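You operate a simulated robot arm through the tools that you are given. There is no shell and no other tool.

Carry out the task below with a simulated robot arm. There is one attempt and no reset: what you move stays moved.

## Task
Test the pane beside the tester and put it in the tray that the display names.
Fine: one press with the lid closed, wait for the reading; the lid ends open; other panes stay as they are.

Only the result counts: the job must be done as asked and must still hold three seconds after the hand-in. Knocking over, shifting, dropping, spilling or breaking anything else fails it. A push-on lid holds only when it is set on centred and level and pressed home; a screw cap is set on level and turned clockwise until tight.

## Robot
A 6-joint arm with a two-finger parallel gripper, fixed in place. Base frame: the origin is at the foot of the arm, x ahead of it, y to its left, z up. Readings come in mm, rad, newtons and seconds.
With the tool pointing down near the work surface it reaches from about 100 to 620 mm from the base axis. Its first joint turns from -1.152 to 1.152 rad. Payload 2.9 kg.
The tool frame sits at the grasp point between the pads (the TCP): z along the fingers, y along the line on which they close. The tips reach 30 mm beyond it. The gripper opens to 110 mm. The fingers are 20 mm wide and 10 mm thick; the gripper's body (48 by 112 mm) begins 55 mm behind the TCP.
Orientation is that of the tool frame in the base frame, as [roll, pitch, yaw] about the fixed x, y, z axes, in that order (R = Rz(yaw) Ry(pitch) Rx(roll)). With the fingers straight down and closing along the base's y, the tool's x points along the base's -x, its y along +y and its z along -z.

## Interface
- The arm moves only by the tool servo_tool. Its arguments are lists of equal length, an entry for each row: "xyz": the shift along the base's x, y, z in mm, a list of three; "delta_rot": the turn, a rotation vector about the base's x, y, z in rad, a list of three. In form: {"xyz": [[dx, dy, dz], ...], "delta_rot": [[wx, wy, wz], ...]}. A call has 1 to 20 rows; each row is the pose to reach, as a shift and turn from the pose commanded when the call began. "gripper" is the closure in counts, from 0 (fully open) to 255 (shut), set as the call begins (left out, the last holds). Rows are played at 5 a second. More than 50 mm and 0.15 rad between two rows, or a gripper value outside its range, and nothing of the call is played. A pose out of reach is approached as far as the arm can. The call stops where the force on the tool passes 40 N (or 10 N more than at its start, if that is more) or the arm is blocked; 0.2 s more then pass. Each finger travels about 108 mm/s and halts on what it meets, pressing with about 24 N; the grip force reading is that of the motor and also rises with nothing between the fingers. The clock runs only during rows and for 0.2 s after the last one: add rows that repeat a pose to give the fingers time. The reply holds the time, the measured pose of the TCP, the force on the tool along the base axes, the opening and the grip force, in the units named above and with some noise, with the torque about the TCP (base axes, N m) and any sound that the robot's microphone picked up.
- Cameras (640 x 400 px; columns grow to the right, rows downward): "scene" is fixed at [78.8, 425.3, 1419.4]; the picture's right is [-0.84, -0.55, 0.00], its down [-0.18, 0.28, -0.94] and it looks along [0.52, -0.79, -0.33] (base axes); focal length 316 px, centre (320, 200). "wrist" rides on the gripper at [72, 17, -103] in the tool frame; the picture's right is [-0.23, 0.97, 0.00], its down [-0.76, -0.18, -0.62] and it looks along [-0.61, -0.14, 0.78] (tool axes); focal length 222 px, centre (320, 200). There is no depth. A picture from a camera that has moved, and an enlarged one, comes with that camera's place and axes in the base frame and with its lens. The place of the scene camera against the robot may be out by one fixed shift of up to 18 mm in any direction.
- grab_frame(camera): a new picture of that camera. No time passes.
- inspect(camera, box): a new picture of the part [left, top, right, bottom] of that camera's present view, enlarged. No time passes.
- hand_in(): hands the job in; it is judged then, once.

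Places have to be worked out from the pictures, the camera data and where the tool is seen. Open the gripper and draw the arm clear of the work before you hand the job in, unless the task says otherwise.

The tools are called after "Call:" by a JSON object that holds its "name" and its "arguments". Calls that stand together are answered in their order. servo_tool: Moves the arm, as the interface text tells. Its arguments: {"type":"object","properties":{"xyz":{"type":"array","items":{"type":"array","items":{"type":"number"}}},"delta_rot":{"type":"array","items":{"type":"array","items":{"type":"number"}}},"gripper":{"type":"number"}},"required":["xyz","delta_rot"]} The other tools are called the same way: grab_frame (camera) takes a picture; inspect (camera, box) takes an enlarged picture of a part of a camera's view; hand_in () hands the job in.

At the start:

```text
t: 0.0
eef_pos: [378.2, -81.9, 1278.4]
ee_rot: [-3.141, 0.001, -3.141]
wrist_force: [0.3, 0.1, 0.3]
torque: [-0.08, 0.01, 0.02]
opening: 110.0
grip_force: 0.1
```

scene: 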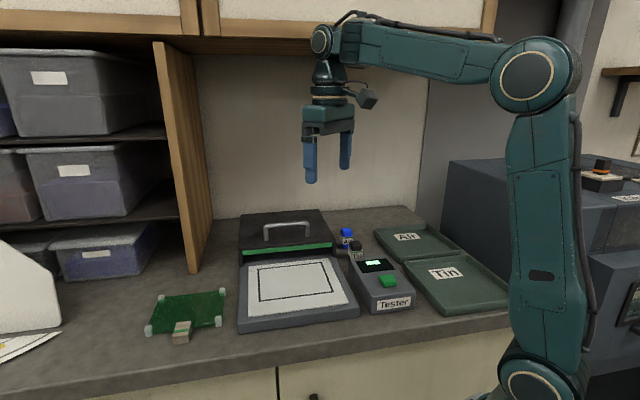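
wrist: 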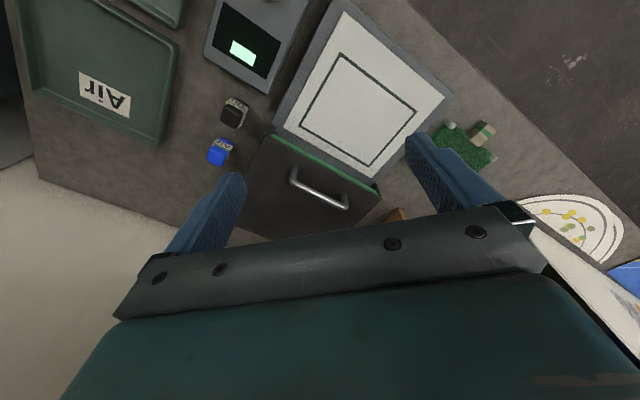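

I'll start by looking more closely at the scene before moving anything.

Call:
{"name": "inspect", "arguments": {"camera": "scene", "box": [130, 200, 330, 350]}}

Call:
{"name": "inspect", "arguments": {"camera": "scene", "box": [320, 200, 520, 325]}}

Call:
{"name": "inspect", "arguments": {"camera": "wrist", "box": [180, 0, 520, 220]}}

```text
2.67 times, centred on (230, 275) of scene
camera zoom: at [78.8, 425.3, 1419.4], right [-0.84, -0.55, 0.0], down [-0.18, 0.28, -0.94], along [0.52, -0.79, -0.33], focal length 843 px, centre (560, 0)
```

zoom: 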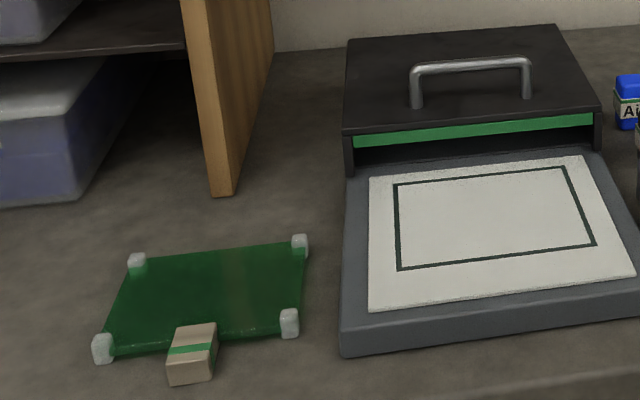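

```text
3.20 times, centred on (420, 262) of scene
camera zoom: at [78.8, 425.3, 1419.4], right [-0.84, -0.55, 0.0], down [-0.18, 0.28, -0.94], along [0.52, -0.79, -0.33], focal length 1012 px, centre (0, 0)
```

zoom: 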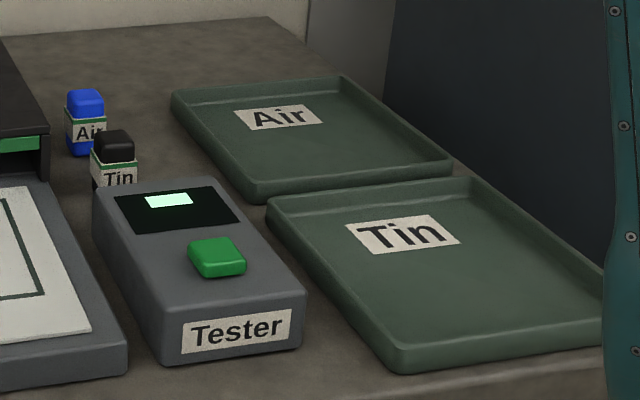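

```text
1.82 times, centred on (350, 110) of wrist
camera zoom: at [307.3, -65.0, 1380.8], right [0.23, 0.97, 0.0], down [0.76, -0.18, 0.62], along [0.61, -0.14, -0.78], focal length 404 px, centre (266, 364)
```

zoom: 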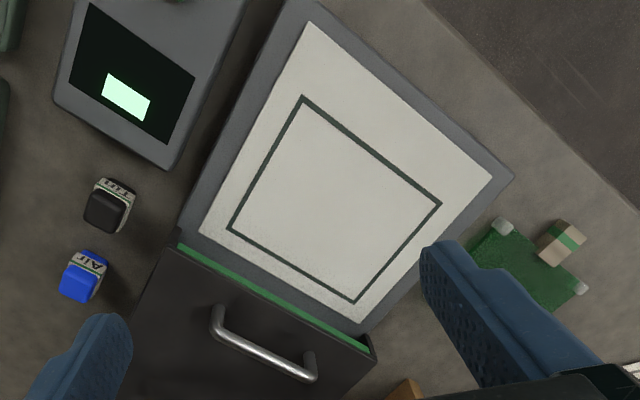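

The bench looks to be around z≈1015–1030, with the pane near (535, 148) and the fixture between it and the tester. I'll move the wrist camera, staying high, to look at the pane closely.

Call:
{"name": "servo_tool", "arguments": {"xyz": [[0, 40, 0], [0, 80, 0], [0, 120, 0], [10, 160, 0], [20, 200, 0], [30, 240, -20], [30, 260, -40], [30, 260, -40]], "delta_rot": [[0, 0, 0], [0, 0, 0], [0, 0, 0], [0, 0, 0], [0, 0, 0], [0, 0, 0], [0, 0, 0], [0, 0, 0]]}}

Call:
{"name": "grab_frame", "arguments": {"camera": "wrist"}}

Call:
{"name": "grab_frame", "arguments": {"camera": "scene"}}

```text
t: 1.8
eef_pos: [410.0, 180.5, 1237.5]
ee_rot: [-3.141, 0.0, 3.141]
wrist_force: [0.1, -0.9, -0.1]
torque: [-0.03, 0.01, -0.02]
opening: 110.2
grip_force: 0.1
```

```text
taken
camera wrist: at [338.3, 196.0, 1340.1], right [0.23, 0.97, 0.0], down [0.76, -0.18, 0.62], along [0.61, -0.14, -0.78], focal length 222 px, centre (320, 200)
```

wrist: 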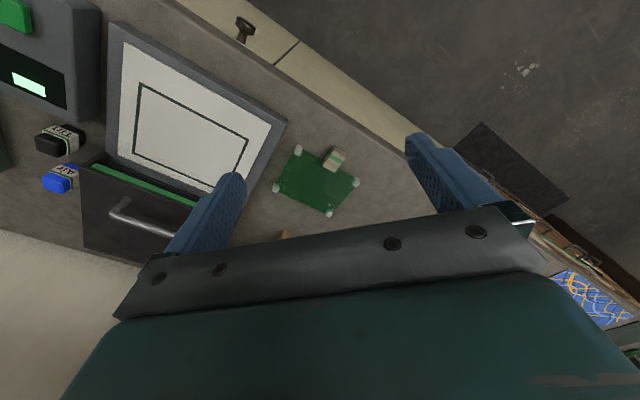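

```text
taken
```

scene: 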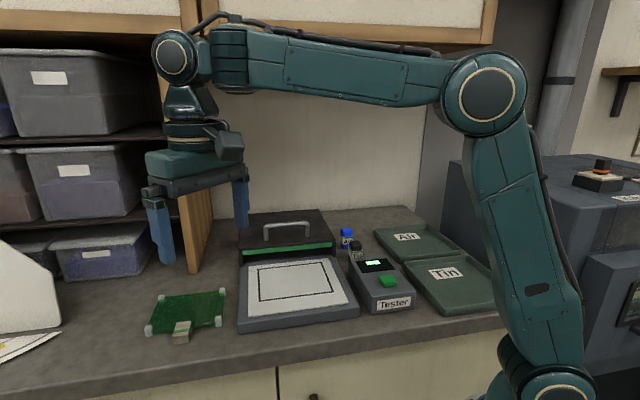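

The pane is in view with four white corner pieces and a beige striped block. I'll zoom on it and on the fixture.

Call:
{"name": "inspect", "arguments": {"camera": "wrist", "box": [255, 130, 375, 225]}}

Call:
{"name": "inspect", "arguments": {"camera": "wrist", "box": [70, 10, 290, 260]}}

```text
4.21 times, centred on (315, 178) of wrist
camera zoom: at [338.3, 196.0, 1340.1], right [0.23, 0.97, 0.0], down [0.76, -0.18, 0.62], along [0.61, -0.14, -0.78], focal length 935 px, centre (341, 295)
```

zoom: 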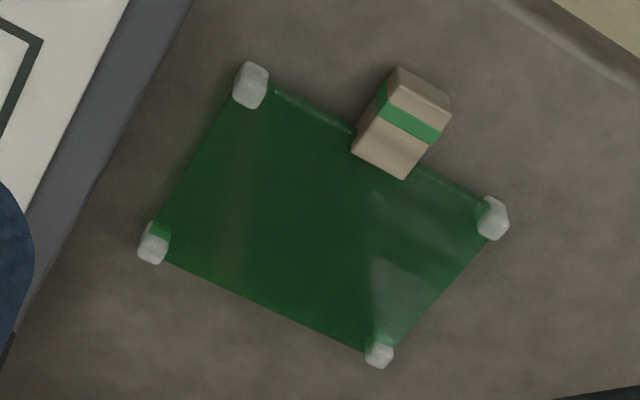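

```text
1.60 times, centred on (180, 135) of wrist
camera zoom: at [338.3, 196.0, 1340.1], right [0.23, 0.97, 0.0], down [0.76, -0.18, 0.62], along [0.61, -0.14, -0.78], focal length 355 px, centre (544, 304)
```

zoom: 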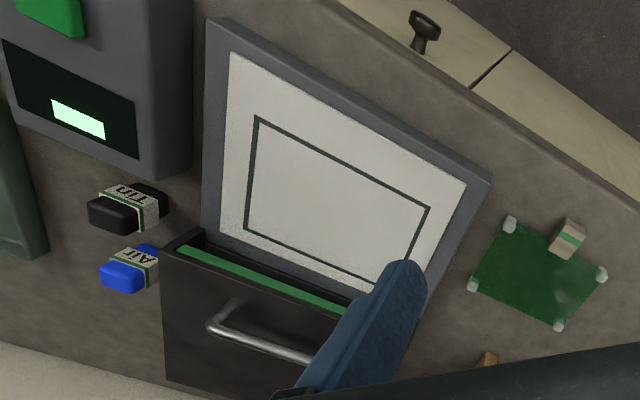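

The pane rests on corner blocks with a tab on its front edge; the fixture is turned about 45° to the base and the black hood with the handle looks like a lid behind the white pad. I'll rotate and move the camera to look straight at the hood to see how it opens and closes.

Call:
{"name": "servo_tool", "arguments": {"xyz": [[0, -40, -10], [0, -80, -20], [0, -120, -40], [0, -160, -50], [0, -187, -60], [0, -187, -60]], "delta_rot": [[0, 0, -0.11], [0, 0, -0.22], [0, 0, -0.33], [0, 0, -0.44], [0, 0, -0.56], [0, 0, -0.56]]}}

Call:
{"name": "grab_frame", "arguments": {"camera": "wrist"}}

Call:
{"name": "grab_frame", "arguments": {"camera": "scene"}}

```text
t: 3.2
eef_pos: [410.8, -7.3, 1177.4]
ee_rot: [3.141, 0.001, 2.579]
wrist_force: [-0.4, 0.4, 0.4]
torque: [0.0, 0.0, 0.02]
opening: 109.9
grip_force: 0.0
```

```text
taken
camera wrist: at [358.5, 44.9, 1280.4], right [0.71, 0.7, 0.0], down [0.55, -0.56, 0.62], along [0.44, -0.44, -0.78], focal length 222 px, centre (320, 200)
```

wrist: 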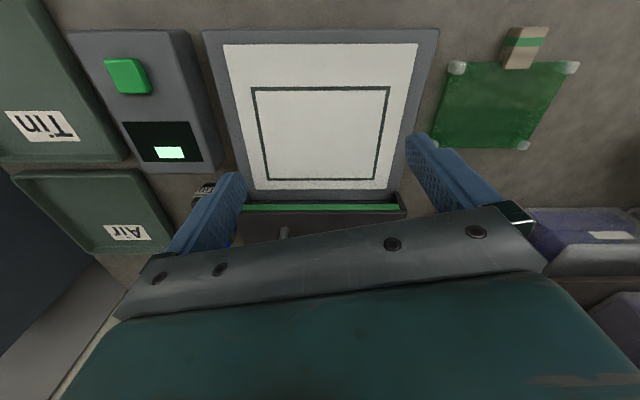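

```text
taken
```

scene: 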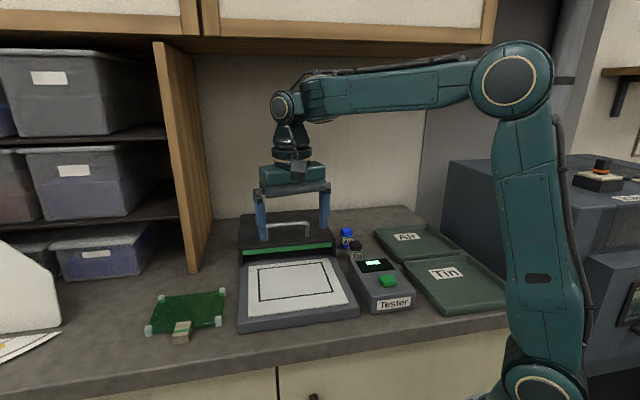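

The view is now square with the fixture. I'll zoom in on the hood's front, the display, and the pane.

Call:
{"name": "inspect", "arguments": {"camera": "wrist", "box": [190, 140, 430, 240]}}

Call:
{"name": "inspect", "arguments": {"camera": "wrist", "box": [430, 10, 590, 160]}}

Call:
{"name": "inspect", "arguments": {"camera": "wrist", "box": [0, 10, 240, 250]}}

Call:
{"name": "inspect", "arguments": {"camera": "scene", "box": [225, 195, 365, 345]}}

```text
2.67 times, centred on (310, 190) of wrist
camera zoom: at [358.5, 44.9, 1280.4], right [0.71, 0.7, 0.0], down [0.55, -0.56, 0.62], along [0.44, -0.44, -0.78], focal length 592 px, centre (347, 227)
```

zoom: 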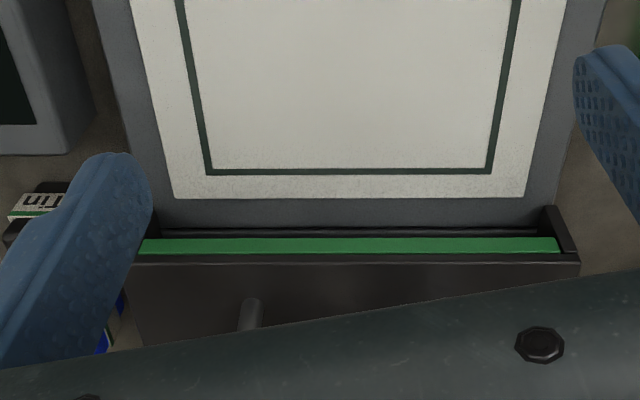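

```text
2.67 times, centred on (510, 85) of wrist
camera zoom: at [358.5, 44.9, 1280.4], right [0.71, 0.7, 0.0], down [0.55, -0.56, 0.62], along [0.44, -0.44, -0.78], focal length 592 px, centre (-187, 507)
```

zoom: 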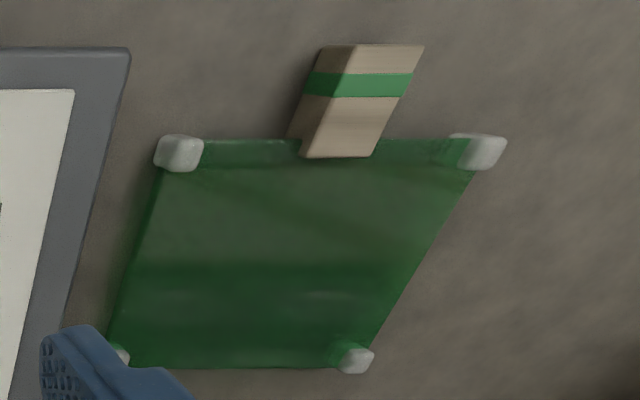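

```text
1.67 times, centred on (120, 130) of wrist
camera zoom: at [358.5, 44.9, 1280.4], right [0.71, 0.7, 0.0], down [0.55, -0.56, 0.62], along [0.44, -0.44, -0.78], focal length 370 px, centre (653, 317)
```

zoom: 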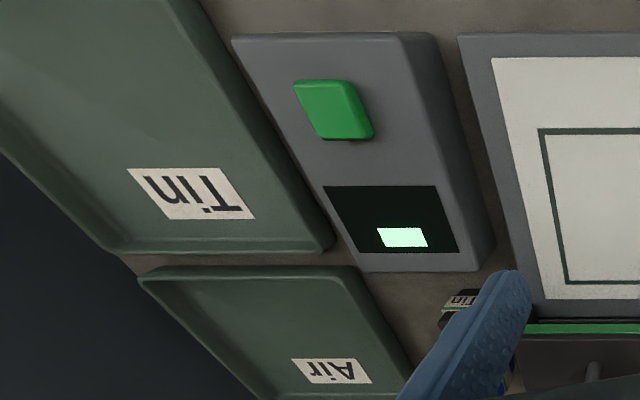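

```text
2.67 times, centred on (295, 270) of scene
camera zoom: at [78.8, 425.3, 1419.4], right [-0.84, -0.55, 0.0], down [-0.18, 0.28, -0.94], along [0.52, -0.79, -0.33], focal length 843 px, centre (387, 13)
```

zoom: 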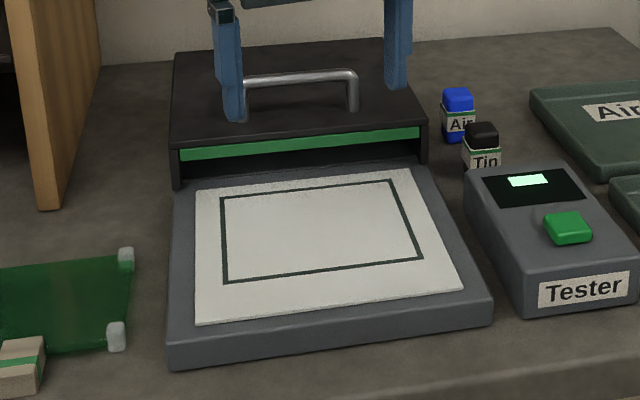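

The black hood has side walls and an open front, so it looks like a lid that slides forward over the pad. I'll shift the camera back along the fixture, staying high, to see the handle and hood top clearly.

Call:
{"name": "servo_tool", "arguments": {"xyz": [[26, -26, 10], [52, -52, 20], [78, -78, 20], [92, -92, 20], [92, -92, 20]], "delta_rot": [[0, 0, 0], [0, 0, 0], [0, 0, 0], [0, 0, 0], [0, 0, 0]]}}

Call:
{"name": "grab_frame", "arguments": {"camera": "wrist"}}

Call:
{"name": "inspect", "arguments": {"camera": "wrist", "box": [160, 40, 480, 240]}}

```text
t: 4.4
eef_pos: [501.6, -99.0, 1198.6]
ee_rot: [3.14, 0.0, 2.582]
wrist_force: [0.1, 0.1, 0.0]
torque: [-0.02, -0.02, -0.03]
opening: 109.9
grip_force: 0.0
```

```text
taken
camera wrist: at [450.0, -47.2, 1300.9], right [0.71, 0.7, 0.0], down [0.55, -0.55, 0.62], along [0.44, -0.44, -0.78], focal length 222 px, centre (320, 200)
```

wrist: 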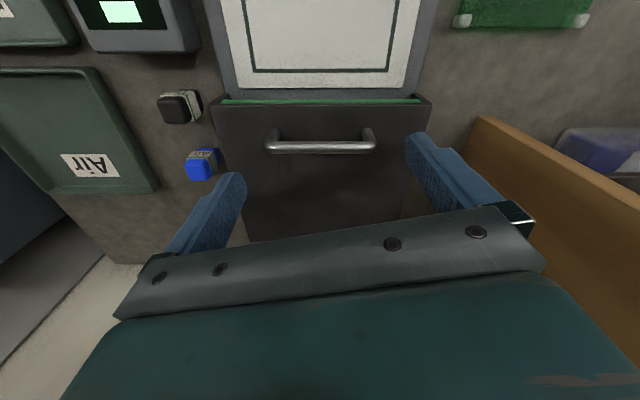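

```text
2.00 times, centred on (320, 140) of wrist
camera zoom: at [450.0, -47.2, 1300.9], right [0.71, 0.7, 0.0], down [0.55, -0.55, 0.62], along [0.44, -0.44, -0.78], focal length 444 px, centre (320, 320)
```

zoom: 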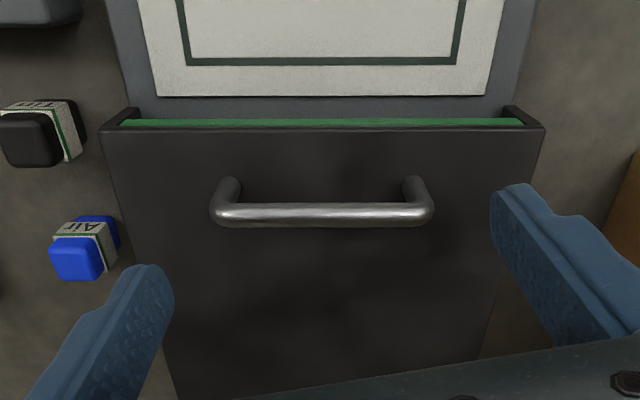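

The handle bar is parallel to the hood front, around z≈1090, and the hood front sits about 190 mm behind the fixture's front edge. Now I'll go over the pane with the grasp yaw (fingers closing along the pane's long direction) for a close look at the tab and corner blocks.

Call:
{"name": "servo_tool", "arguments": {"xyz": [[-20, 20, 10], [-40, 60, 10], [-45, 100, 10], [-40, 140, 10], [-30, 180, 10], [-20, 220, 0], [-10, 250, -20], [-5, 275, -40], [-5, 275, -40]], "delta_rot": [[0, 0, -0.05], [0, 0, -0.1], [0, 0, -0.15], [0, 0, -0.2], [0, 0, -0.226], [0, 0, -0.226], [0, 0, -0.226], [0, 0, -0.226], [0, 0, -0.226]]}}

Call:
{"name": "grab_frame", "arguments": {"camera": "wrist"}}

Call:
{"name": "inspect", "arguments": {"camera": "wrist", "box": [230, 40, 430, 165]}}

```text
t: 6.4
eef_pos: [494.3, 173.7, 1158.8]
ee_rot: [3.141, 0.001, 2.357]
wrist_force: [0.6, -0.5, -0.4]
torque: [0.01, 0.01, 0.01]
opening: 110.2
grip_force: 0.1
```

```text
taken
camera wrist: at [456.2, 236.7, 1260.2], right [0.85, 0.53, 0.0], down [0.41, -0.66, 0.62], along [0.33, -0.53, -0.78], focal length 222 px, centre (320, 200)
```

wrist: 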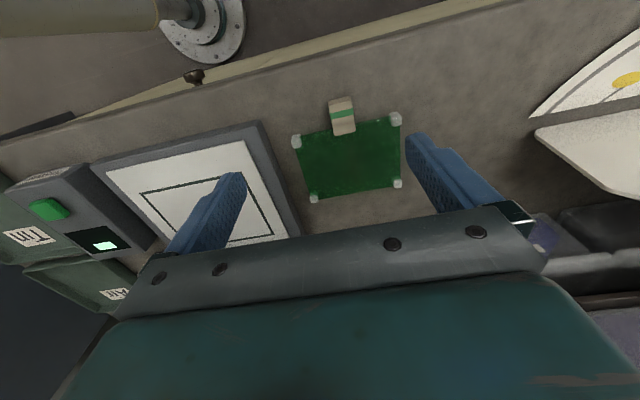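

```text
3.20 times, centred on (330, 102) of wrist
camera zoom: at [456.2, 236.7, 1260.2], right [0.85, 0.53, 0.0], down [0.41, -0.66, 0.62], along [0.33, -0.53, -0.78], focal length 711 px, centre (288, 512)
```

zoom: 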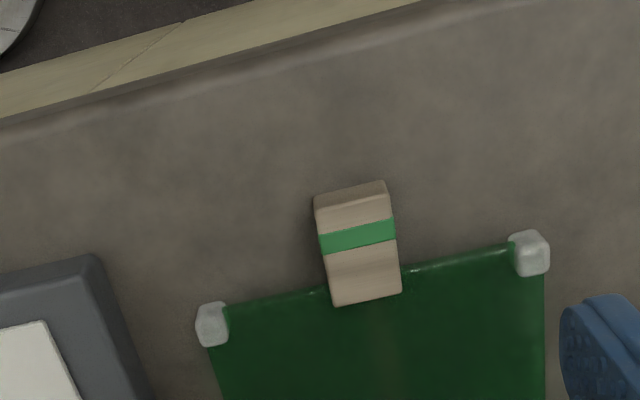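

The tab top comes out near (522, 178). I'll move over it and descend to about z=1090 for a second, closer view to pin down heights.

Call:
{"name": "servo_tool", "arguments": {"xyz": [[14, 2, -20], [28, 4, -45], [28, 4, -69], [28, 4, -69]], "delta_rot": [[0, 0, 0], [0, 0, 0], [0, 0, 0], [0, 0, 0]]}}

Call:
{"name": "grab_frame", "arguments": {"camera": "wrist"}}

Call:
{"name": "inspect", "arguments": {"camera": "wrist", "box": [220, 90, 420, 215]}}

Call:
{"name": "inspect", "arguments": {"camera": "scene", "box": [135, 230, 245, 350]}}

```text
t: 7.4
eef_pos: [523.3, 179.8, 1088.3]
ee_rot: [3.141, -0.001, 2.358]
wrist_force: [-0.3, -0.8, -0.1]
torque: [-0.02, 0.0, 0.01]
opening: 109.9
grip_force: 0.0
```

```text
taken
camera wrist: at [484.8, 241.5, 1191.0], right [0.85, 0.53, 0.0], down [0.41, -0.66, 0.62], along [0.33, -0.53, -0.78], focal length 222 px, centre (320, 200)
```

wrist: 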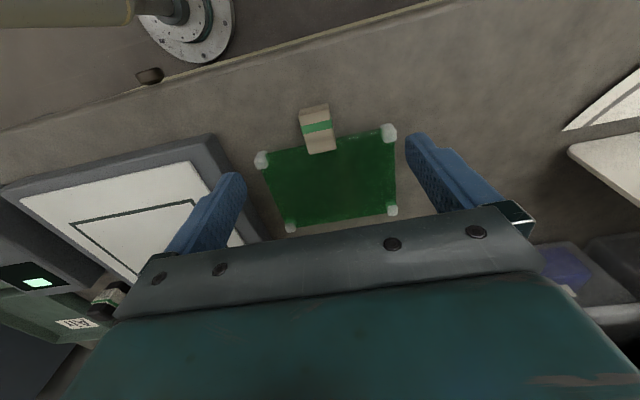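

```text
3.20 times, centred on (320, 152) of wrist
camera zoom: at [484.8, 241.5, 1191.0], right [0.85, 0.53, 0.0], down [0.41, -0.66, 0.62], along [0.33, -0.53, -0.78], focal length 711 px, centre (320, 352)
```

zoom: 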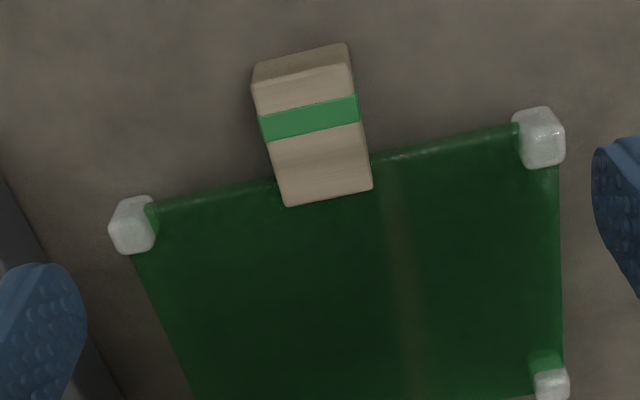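

```text
3.33 times, centred on (190, 290) of scene
camera zoom: at [78.8, 425.3, 1419.4], right [-0.84, -0.55, 0.0], down [-0.18, 0.28, -0.94], along [0.52, -0.79, -0.33], focal length 1054 px, centre (753, -100)
```

zoom: 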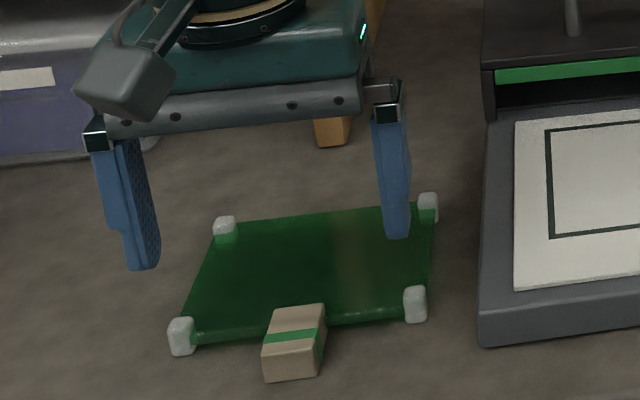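

From two views the tab is about 26×35 mm, its top near z≈1003, its centre near (523, 177), and the pane edge lies about 12 mm behind that centre. I'll shift to about (520.5, 180) and descend to z≈1035 to check the fingers straddle the tab.

Call:
{"name": "servo_tool", "arguments": {"xyz": [[-2.8, 0, -15], [-2.8, 0, -30], [-2.8, 0, -45], [-2.8, 0, -53], [-2.8, 0, -53]], "delta_rot": [[0, 0, 0], [0, 0, 0], [0, 0, 0], [0, 0, 0], [0, 0, 0]]}}

Call:
{"name": "grab_frame", "arguments": {"camera": "wrist"}}

Call:
{"name": "inspect", "arguments": {"camera": "scene", "box": [125, 230, 255, 350]}}

Call:
{"name": "inspect", "arguments": {"camera": "wrist", "box": [220, 100, 420, 225]}}

```text
t: 8.6
eef_pos: [522.2, 179.9, 1034.8]
ee_rot: [-3.141, -0.001, 2.357]
wrist_force: [-0.2, 0.5, -0.4]
torque: [0.01, 0.03, 0.0]
opening: 110.0
grip_force: 0.1
```

```text
taken
camera wrist: at [483.4, 241.9, 1137.2], right [0.85, 0.53, 0.0], down [0.41, -0.66, 0.62], along [0.33, -0.53, -0.78], focal length 222 px, centre (320, 200)
```

wrist: 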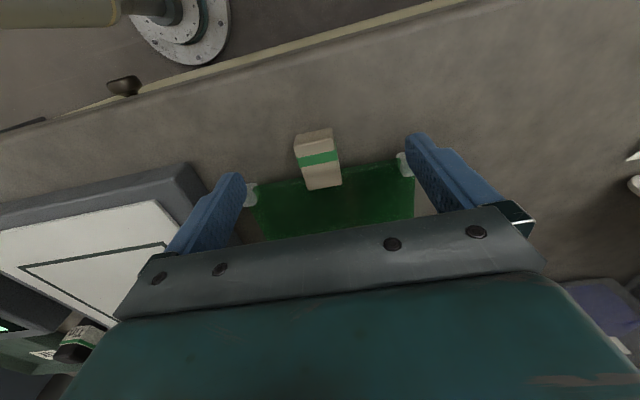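

```text
3.33 times, centred on (190, 290) of scene
camera zoom: at [78.8, 425.3, 1419.4], right [-0.84, -0.55, 0.0], down [-0.18, 0.28, -0.94], along [0.52, -0.79, -0.33], focal length 1054 px, centre (753, -100)
```

zoom: 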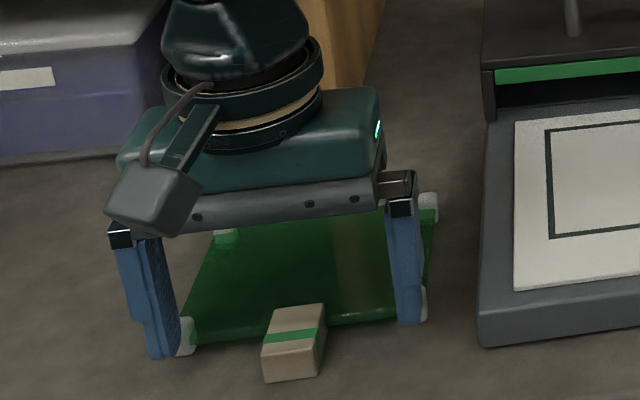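

```text
3.20 times, centred on (320, 162) of wrist
camera zoom: at [483.4, 241.9, 1137.2], right [0.85, 0.53, 0.0], down [0.41, -0.66, 0.62], along [0.33, -0.53, -0.78], focal length 711 px, centre (320, 320)
```

zoom: 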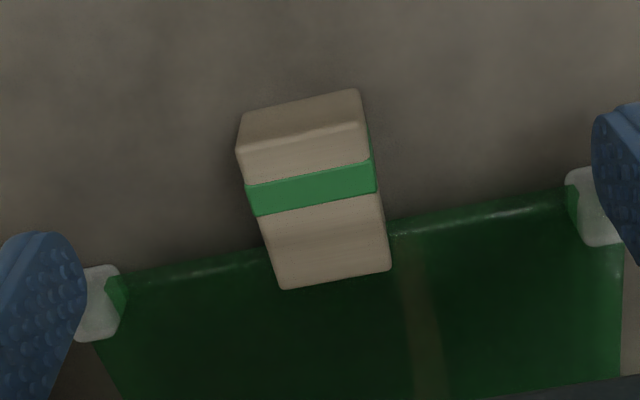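

At full opening the fingers would come close to the corner blocks, so I'll rise 10 mm, narrow the opening to about 50 mm, then descend to z≈1020 beside the tab.

Call:
{"name": "servo_tool", "arguments": {"xyz": [[-0.8, -0.8, 10], [-0.8, -0.8, 12], [-0.8, -0.8, 12], [-0.8, -0.8, 12]], "delta_rot": [[0, 0, 0], [0, 0, 0], [0, 0, 0], [0, 0, 0]]}}

Call:
{"name": "servo_tool", "arguments": {"xyz": [[0, 0, 0], [0, 0, 0], [0, 0, 0], [0, 0, 0]], "delta_rot": [[0, 0, 0], [0, 0, 0], [0, 0, 0], [0, 0, 0]], "gripper": 139}}

Call:
{"name": "grab_frame", "arguments": {"camera": "wrist"}}

```text
t: 9.6
eef_pos: [519.4, 177.6, 1046.3]
ee_rot: [-3.141, 0.001, 2.355]
wrist_force: [0.2, -0.1, 0.2]
torque: [0.03, -0.01, -0.03]
opening: 110.0
grip_force: 0.1
```

```text
t: 10.6
eef_pos: [520.1, 178.7, 1047.5]
ee_rot: [3.14, 0.0, 2.356]
wrist_force: [0.3, -0.2, -1.5]
torque: [0.0, 0.0, -0.01]
opening: 50.0
grip_force: 0.0
```

```text
taken
camera wrist: at [482.2, 240.3, 1149.5], right [0.85, 0.53, 0.0], down [0.41, -0.66, 0.62], along [0.33, -0.53, -0.78], focal length 222 px, centre (320, 200)
```

wrist: 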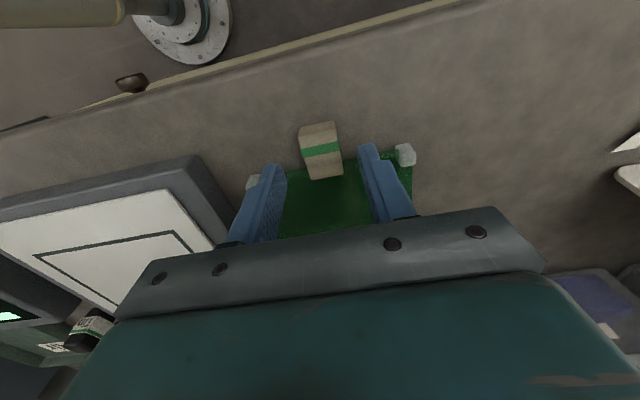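

The fingers are now 50 mm apart and straddle the tab. I'll descend about 26 mm, a touch further forward for clearance from the glass edge.

Call:
{"name": "servo_tool", "arguments": {"xyz": [[-1, 1, -7], [-1, 1, -14], [-1, 1, -20], [-1, 1, -26], [-1, 1, -26]], "delta_rot": [[0, 0, 0], [0, 0, 0], [0, 0, 0], [0, 0, 0], [0, 0, 0]]}}

Call:
{"name": "inspect", "arguments": {"camera": "wrist", "box": [220, 100, 420, 225]}}

Call:
{"name": "inspect", "arguments": {"camera": "scene", "box": [125, 230, 255, 350]}}

```text
t: 11.8
eef_pos: [519.8, 177.8, 1022.2]
ee_rot: [-3.141, 0.0, 2.355]
wrist_force: [-0.7, -0.8, -0.2]
torque: [0.0, -0.02, -0.02]
opening: 49.9
grip_force: 0.0
```

```text
3.20 times, centred on (320, 162) of wrist
camera zoom: at [481.2, 241.6, 1124.2], right [0.85, 0.53, 0.0], down [0.41, -0.66, 0.62], along [0.33, -0.53, -0.78], focal length 711 px, centre (320, 320)
```

zoom: 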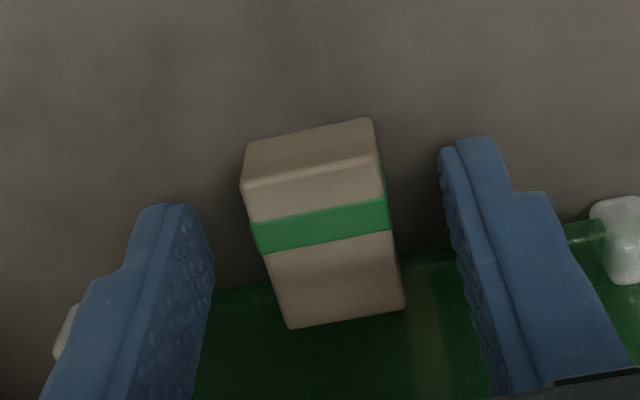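

```text
3.33 times, centred on (190, 290) of scene
camera zoom: at [78.8, 425.3, 1419.4], right [-0.84, -0.55, 0.0], down [-0.18, 0.28, -0.94], along [0.52, -0.79, -0.33], focal length 1054 px, centre (753, -100)
```

zoom: 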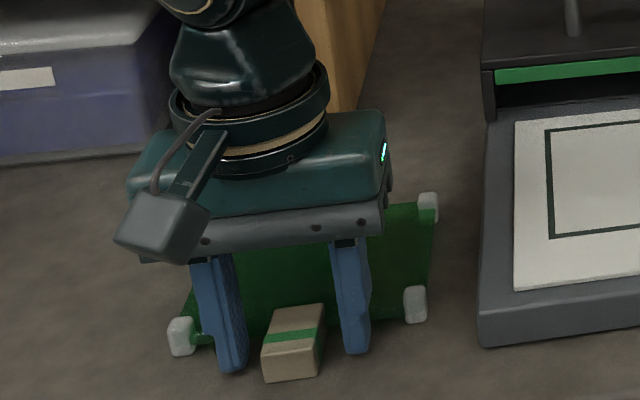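

The fingertips straddle the tab with clearance on both sides and from the glass. I'll go 1.5 mm lower and close on the tab.

Call:
{"name": "servo_tool", "arguments": {"xyz": [[0, 0, -1.5], [0, 0, -1.5]], "delta_rot": [[0, 0, 0], [0, 0, 0]]}}

Call:
{"name": "servo_tool", "arguments": {"xyz": [[0, 0, 0], [0, 0, 0], [0, 0, 0], [0, 0, 0], [0, 0, 0]], "delta_rot": [[0, 0, 0], [0, 0, 0], [0, 0, 0], [0, 0, 0], [0, 0, 0]], "gripper": 255}}

Call:
{"name": "inspect", "arguments": {"camera": "wrist", "box": [220, 100, 420, 225]}}

```text
t: 12.4
eef_pos: [520.0, 179.4, 1020.4]
ee_rot: [3.141, 0.0, 2.356]
wrist_force: [0.4, -0.6, 0.7]
torque: [0.02, 0.02, 0.0]
opening: 50.1
grip_force: 0.0
```

```text
t: 13.6
eef_pos: [520.1, 179.4, 1021.4]
ee_rot: [-3.14, -0.001, 2.357]
wrist_force: [-0.4, 1.3, -0.5]
torque: [0.02, 0.06, 0.01]
opening: 25.3
grip_force: 23.6
```

```text
3.20 times, centred on (320, 162) of wrist
camera zoom: at [481.1, 242.1, 1123.1], right [0.85, 0.53, 0.0], down [0.41, -0.66, 0.62], along [0.33, -0.53, -0.78], focal length 711 px, centre (320, 320)
```

zoom: 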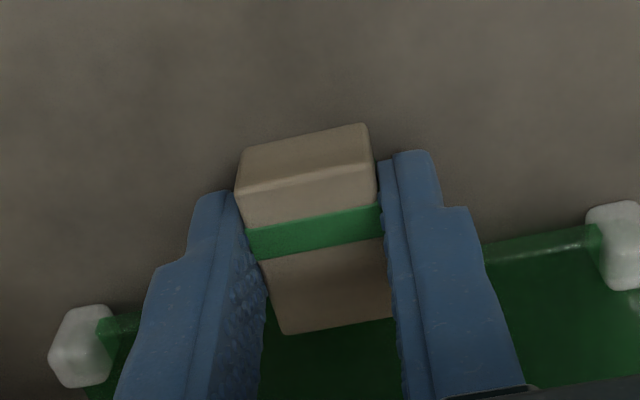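

The tab is gripped at 25 mm. I'll lift slowly 15 mm and see whether the corner blocks come along.

Call:
{"name": "servo_tool", "arguments": {"xyz": [[0, 0, 3], [0, 0, 6], [0, 0, 10], [0, 0, 15], [0, 0, 15]], "delta_rot": [[0, 0, 0], [0, 0, 0], [0, 0, 0], [0, 0, 0], [0, 0, 0]]}}

Call:
{"name": "grab_frame", "arguments": {"camera": "wrist"}}

Call:
{"name": "inspect", "arguments": {"camera": "scene", "box": [125, 230, 255, 350]}}

```text
t: 14.8
eef_pos: [519.7, 179.8, 1036.3]
ee_rot: [3.141, 0.0, 2.355]
wrist_force: [-0.1, -0.7, -1.6]
torque: [0.03, 0.03, 0.04]
opening: 25.4
grip_force: 23.8
```

```text
taken
camera wrist: at [480.7, 241.7, 1138.8], right [0.85, 0.53, 0.0], down [0.41, -0.66, 0.62], along [0.33, -0.53, -0.78], focal length 222 px, centre (320, 200)
```

wrist: 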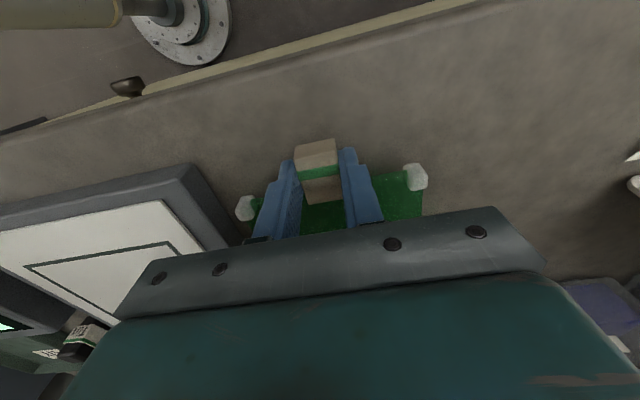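

```text
3.33 times, centred on (190, 290) of scene
camera zoom: at [78.8, 425.3, 1419.4], right [-0.84, -0.55, 0.0], down [-0.18, 0.28, -0.94], along [0.52, -0.79, -0.33], focal length 1054 px, centre (753, -100)
```

zoom: 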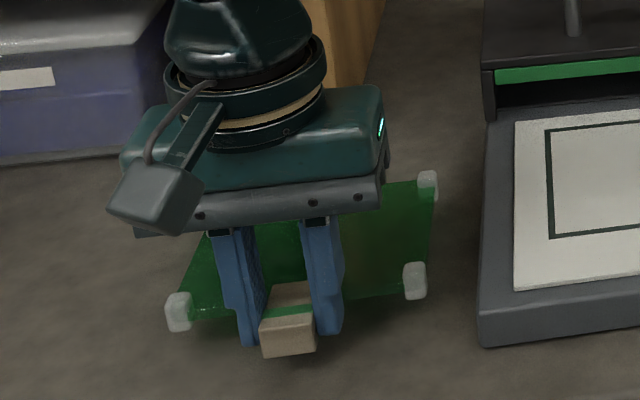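

The corner feet come up with the pane, so it is one piece and hanging level. The outline's centre works out at about (441, −38), so the tool should go to about (393, 10). I'll lift to z≈1075 and carry the pane across in front of the hood.

Call:
{"name": "servo_tool", "arguments": {"xyz": [[0, 0, 10], [0, 0, 20], [0, 0, 30], [0, 0, 40], [-8, -10, 40], [-20, -26, 40], [-32, -42, 40], [-44, -58, 40], [-56, -74, 40], [-68, -90, 40], [-80, -106, 40], [-92, -122, 40], [-104, -138, 40], [-114, -152, 40], [-122, -163, 40], [-126.5, -169.5, 40], [-126.5, -169.5, 40], [-126.5, -169.5, 40]], "delta_rot": [[0, 0, 0], [0, 0, 0], [0, 0, 0], [0, 0, 0], [0, 0, 0], [0, 0, 0], [0, 0, 0], [0, 0, 0], [0, 0, 0], [0, 0, 0], [0, 0, 0], [0, 0, 0], [0, 0, 0], [0, 0, 0], [0, 0, 0], [0, 0, 0], [0, 0, 0], [0, 0, 0]]}}

Call:
{"name": "grab_frame", "arguments": {"camera": "wrist"}}

Call:
{"name": "grab_frame", "arguments": {"camera": "scene"}}

```text
t: 18.6
eef_pos: [394.9, 8.4, 1076.4]
ee_rot: [3.141, 0.0, 2.357]
wrist_force: [0.2, -0.6, -0.3]
torque: [0.05, 0.06, 0.0]
opening: 25.4
grip_force: 23.6
```

```text
taken
camera wrist: at [354.3, 71.8, 1178.6], right [0.85, 0.53, 0.0], down [0.41, -0.66, 0.62], along [0.33, -0.53, -0.78], focal length 222 px, centre (320, 200)
```

wrist: 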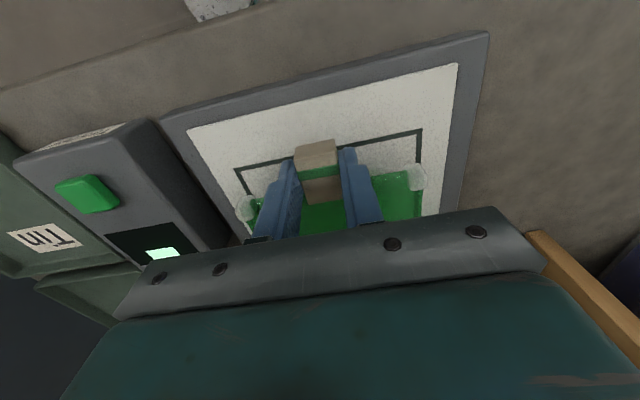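

```text
taken
```

scene: 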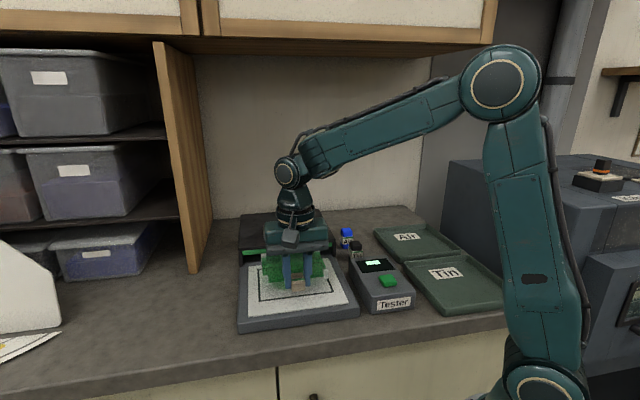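

The pane is above the pad, near the outline. I'll lower to about z≈1057 and check alignment with the outline.

Call:
{"name": "servo_tool", "arguments": {"xyz": [[0, 0, -6], [0, 0, -12], [0, 0, -18], [0, 0, -18]], "delta_rot": [[0, 0, 0], [0, 0, 0], [0, 0, 0], [0, 0, 0]]}}

Call:
{"name": "inspect", "arguments": {"camera": "wrist", "box": [160, 30, 500, 240]}}

Call:
{"name": "inspect", "arguments": {"camera": "scene", "box": [225, 215, 365, 335]}}

```text
t: 19.6
eef_pos: [392.2, 9.6, 1058.4]
ee_rot: [3.141, 0.001, 2.355]
wrist_force: [0.0, 1.0, -0.6]
torque: [0.03, 0.08, 0.0]
opening: 25.6
grip_force: 23.9
```

```text
1.88 times, centred on (330, 135) of wrist
camera zoom: at [354.4, 72.1, 1160.2], right [0.85, 0.53, 0.0], down [0.41, -0.66, 0.62], along [0.33, -0.53, -0.78], focal length 418 px, centre (301, 322)
```

zoom: 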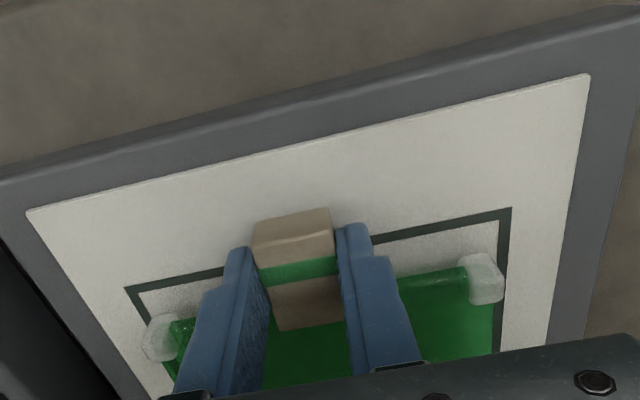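

```text
3.33 times, centred on (295, 275) of scene
camera zoom: at [78.8, 425.3, 1419.4], right [-0.84, -0.55, 0.0], down [-0.18, 0.28, -0.94], along [0.52, -0.79, -0.33], focal length 1054 px, centre (403, -50)
```

zoom: 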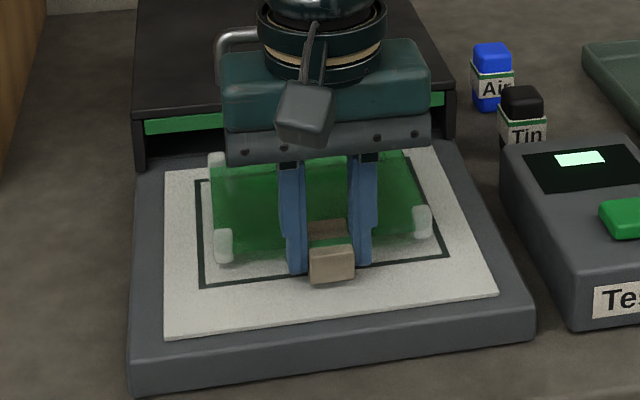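

The pane's feet fall inside the outline with margins all around. I'll lower in small increments, watching the force for contact.

Call:
{"name": "servo_tool", "arguments": {"xyz": [[0.7, -0.7, -2], [0.7, -0.7, -4], [0.7, -0.7, -6], [0.7, -0.7, -6]], "delta_rot": [[0, 0, 0], [0, 0, 0], [0, 0, 0], [0, 0, 0]]}}

Call:
{"name": "servo_tool", "arguments": {"xyz": [[0, 0, -1], [0, 0, -2], [0, 0, -2]], "delta_rot": [[0, 0, 0], [0, 0, 0], [0, 0, 0]]}}

Call:
{"name": "inspect", "arguments": {"camera": "wrist", "box": [160, 30, 500, 240]}}

```text
t: 20.6
eef_pos: [393.0, 8.8, 1052.1]
ee_rot: [3.141, 0.0, 2.358]
wrist_force: [0.3, 0.1, -0.7]
torque: [0.07, 0.03, -0.01]
opening: 25.6
grip_force: 24.4
```

```text
t: 21.4
eef_pos: [393.7, 7.9, 1051.2]
ee_rot: [-3.141, 0.003, 2.357]
wrist_force: [-6.8, 0.3, 14.4]
torque: [0.03, 0.15, -0.06]
opening: 25.5
grip_force: 24.0
```

```text
1.88 times, centred on (330, 135) of wrist
camera zoom: at [354.7, 71.5, 1153.1], right [0.85, 0.53, 0.0], down [0.41, -0.66, 0.62], along [0.33, -0.53, -0.78], focal length 418 px, centre (301, 322)
```

zoom: 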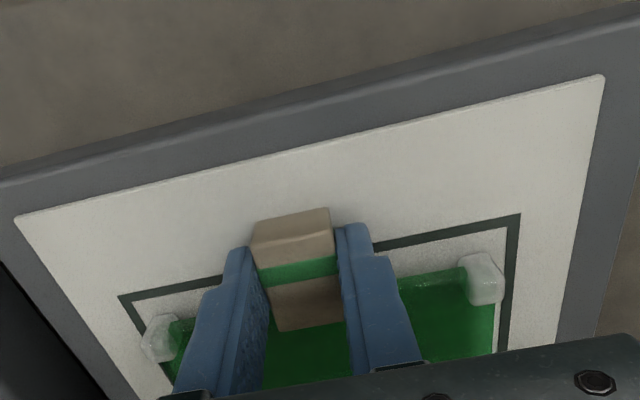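

Contact at about z≈1051 with 14 N upward — the pane has landed on the pad inside the outline. I'll ease up slightly and then open the fingers moderately.

Call:
{"name": "servo_tool", "arguments": {"xyz": [[0, 0, 0.5], [0, 0, 1], [0, 0, 1]], "delta_rot": [[0, 0, 0], [0, 0, 0], [0, 0, 0]]}}

Call:
{"name": "servo_tool", "arguments": {"xyz": [[0, 0, 0], [0, 0, 0], [0, 0, 0]], "delta_rot": [[0, 0, 0], [0, 0, 0], [0, 0, 0]], "gripper": 145}}

Call:
{"name": "inspect", "arguments": {"camera": "wrist", "box": [160, 30, 500, 240]}}

Call:
{"name": "inspect", "arguments": {"camera": "scene", "box": [225, 215, 365, 335]}}

```text
t: 22.2
eef_pos: [393.8, 8.9, 1051.2]
ee_rot: [-3.141, 0.002, 2.357]
wrist_force: [0.4, 0.5, -1.3]
torque: [0.07, 0.01, 0.05]
opening: 25.3
grip_force: 24.1
```

```text
t: 23.0
eef_pos: [393.6, 9.2, 1051.4]
ee_rot: [-3.141, 0.0, 2.356]
wrist_force: [0.0, 0.1, -0.3]
torque: [0.03, 0.01, 0.0]
opening: 47.5
grip_force: 0.0
```

```text
1.88 times, centred on (330, 135) of wrist
camera zoom: at [355.1, 71.8, 1154.0], right [0.85, 0.53, 0.0], down [0.41, -0.66, 0.62], along [0.33, -0.53, -0.78], focal length 418 px, centre (301, 322)
```

zoom: 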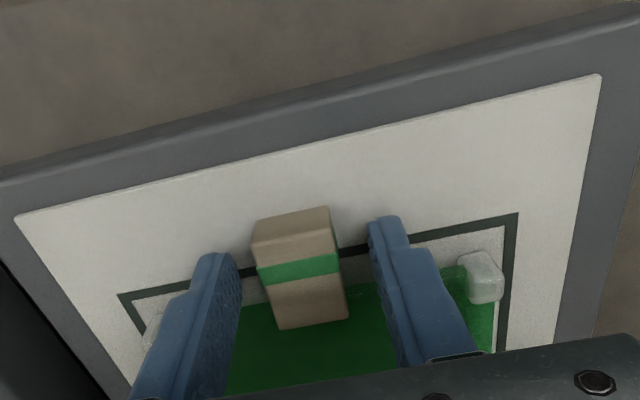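

```text
3.33 times, centred on (295, 275) of scene
camera zoom: at [78.8, 425.3, 1419.4], right [-0.84, -0.55, 0.0], down [-0.18, 0.28, -0.94], along [0.52, -0.79, -0.33], focal length 1054 px, centre (403, -50)
```

zoom: 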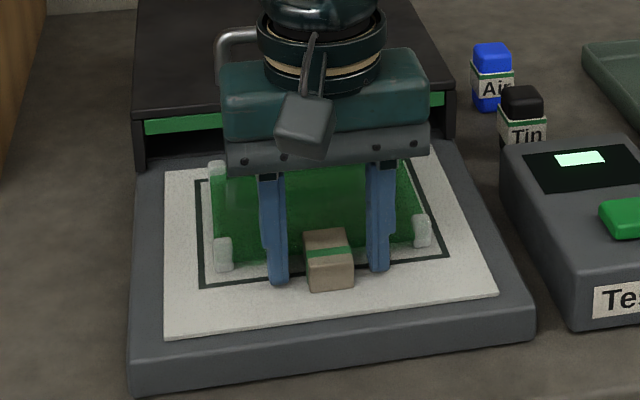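

The pane sits on the pad inside the outline. I'll lift straight up and take another look at the pad and hood from above.

Call:
{"name": "servo_tool", "arguments": {"xyz": [[0, 0, 10], [0, 0, 30], [0, 0, 60], [0, 0, 90], [0, 0, 110], [0, 0, 110]], "delta_rot": [[0, 0, 0], [0, 0, 0], [0, 0, 0], [0, 0, 0], [0, 0, 0], [0, 0, 0]]}}

Call:
{"name": "grab_frame", "arguments": {"camera": "wrist"}}

Call:
{"name": "inspect", "arguments": {"camera": "scene", "box": [225, 205, 365, 335]}}

```text
t: 24.4
eef_pos: [394.2, 9.3, 1161.1]
ee_rot: [3.141, 0.0, 2.356]
wrist_force: [-0.6, -0.1, -0.4]
torque: [0.0, 0.02, 0.02]
opening: 47.3
grip_force: 0.1
```

```text
taken
camera wrist: at [354.7, 71.7, 1263.5], right [0.85, 0.53, 0.0], down [0.41, -0.66, 0.62], along [0.33, -0.53, -0.78], focal length 222 px, centre (320, 200)
```

wrist: 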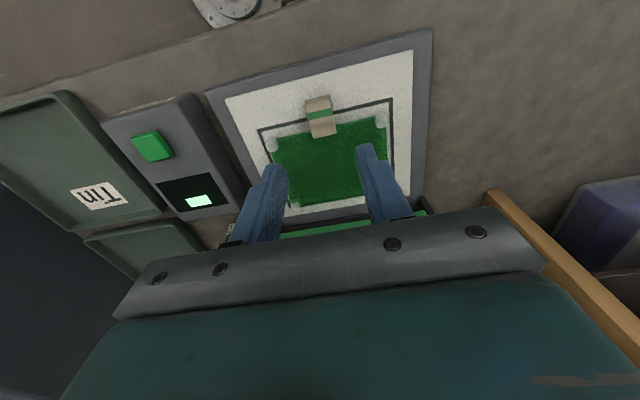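

```text
3.08 times, centred on (295, 270) of scene
camera zoom: at [78.8, 425.3, 1419.4], right [-0.84, -0.55, 0.0], down [-0.18, 0.28, -0.94], along [0.52, -0.79, -0.33], focal length 973 px, centre (397, -15)
```

zoom: 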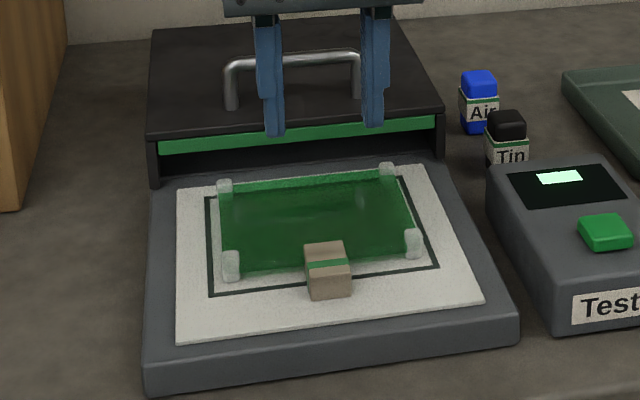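

The pane is nicely inside the outline. Next I need the handle's exact height and position, so I'll move over the hood (tips well above the handle) and take two views.

Call:
{"name": "servo_tool", "arguments": {"xyz": [[0, 0, 34], [25, -25, 34], [50, -50, 34], [75, -75, 34], [90, -90, 34], [90, -90, 34]], "delta_rot": [[0, 0, 0], [0, 0, 0], [0, 0, 0.05], [0, 0, 0.12], [0, 0, 0.22], [0, 0, 0.22]]}}

Call:
{"name": "inspect", "arguments": {"camera": "wrist", "box": [190, 40, 450, 203]}}

Call:
{"name": "servo_tool", "arguments": {"xyz": [[20, -20, 0], [40, -40, 0], [60, -60, 0], [60, -60, 0]], "delta_rot": [[0, 0, 0], [0, 0, 0], [0, 0, 0], [0, 0, 0]]}}

Call:
{"name": "inspect", "arguments": {"camera": "wrist", "box": [190, 0, 450, 163]}}

```text
t: 25.8
eef_pos: [484.6, -81.6, 1194.9]
ee_rot: [3.141, -0.001, 2.575]
wrist_force: [-0.8, -0.8, 0.4]
torque: [-0.01, -0.01, 0.01]
opening: 47.2
grip_force: 0.0
```

```text
2.45 times, centred on (320, 122) of wrist
camera zoom: at [433.4, -28.9, 1297.7], right [0.71, 0.7, 0.0], down [0.55, -0.56, 0.62], along [0.44, -0.45, -0.78], focal length 545 px, centre (320, 393)
```

zoom: 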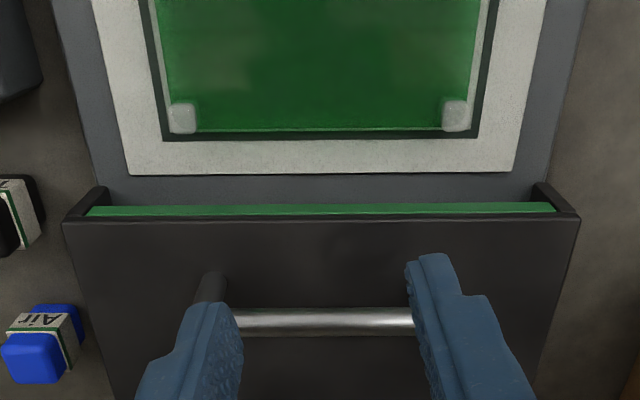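

```text
t: 26.8
eef_pos: [544.5, -141.8, 1196.0]
ee_rot: [3.141, 0.0, 2.576]
wrist_force: [-0.6, 0.5, 0.4]
torque: [0.01, -0.02, -0.02]
opening: 47.4
grip_force: 0.1
```

```text
2.45 times, centred on (320, 82) of wrist
camera zoom: at [492.8, -89.4, 1298.4], right [0.71, 0.7, 0.0], down [0.55, -0.56, 0.62], along [0.44, -0.45, -0.78], focal length 545 px, centre (320, 491)
```

zoom: 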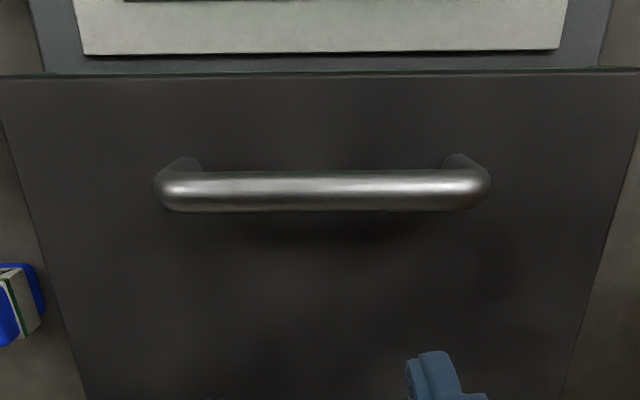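

Triangulating the two views: bar centre ≈ (517, −113, 1102), ~12 mm thick, hood top ≈ 1060. I'll place the two fingers just behind the bar (about 25 mm further back), square to it, and descend so the tips reach z≈1085.

Call:
{"name": "servo_tool", "arguments": {"xyz": [[-4, 5, 0], [-9, 10.5, 0], [-9, 10.5, -20], [-9, 10.5, -40], [-9, 10.5, -40]], "delta_rot": [[0, 0, -0.11], [0, 0, -0.22], [0, 0, -0.22], [0, 0, -0.22], [0, 0, -0.22]]}}

Call:
{"name": "grab_frame", "arguments": {"camera": "wrist"}}

Call:
{"name": "inspect", "arguments": {"camera": "scene", "box": [225, 185, 365, 305]}}

```text
t: 28.0
eef_pos: [534.4, -130.1, 1155.8]
ee_rot: [-3.141, 0.0, 2.356]
wrist_force: [-0.4, -0.5, -0.3]
torque: [-0.03, 0.01, -0.01]
opening: 47.3
grip_force: 0.2
```

```text
taken
camera wrist: at [495.6, -68.2, 1257.0], right [0.85, 0.53, 0.0], down [0.41, -0.66, 0.62], along [0.33, -0.53, -0.78], focal length 222 px, centre (320, 200)
```

wrist: 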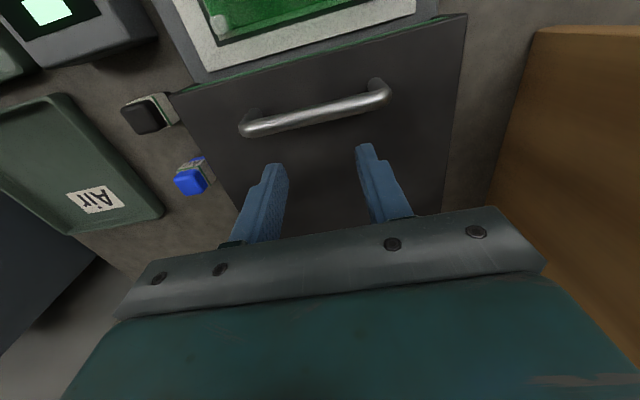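

```text
3.33 times, centred on (295, 245) of scene
camera zoom: at [78.8, 425.3, 1419.4], right [-0.84, -0.55, 0.0], down [-0.18, 0.28, -0.94], along [0.52, -0.79, -0.33], focal length 1054 px, centre (403, 50)
```

zoom: 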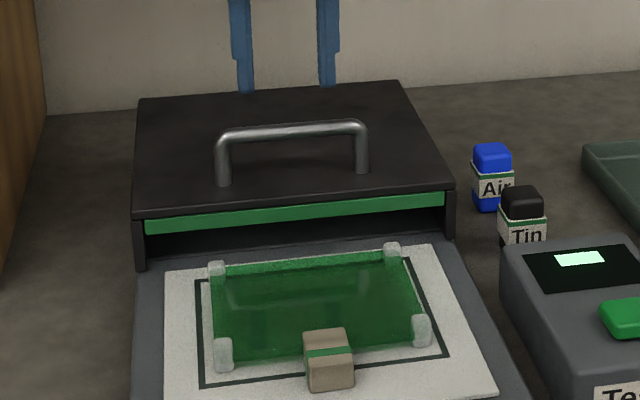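

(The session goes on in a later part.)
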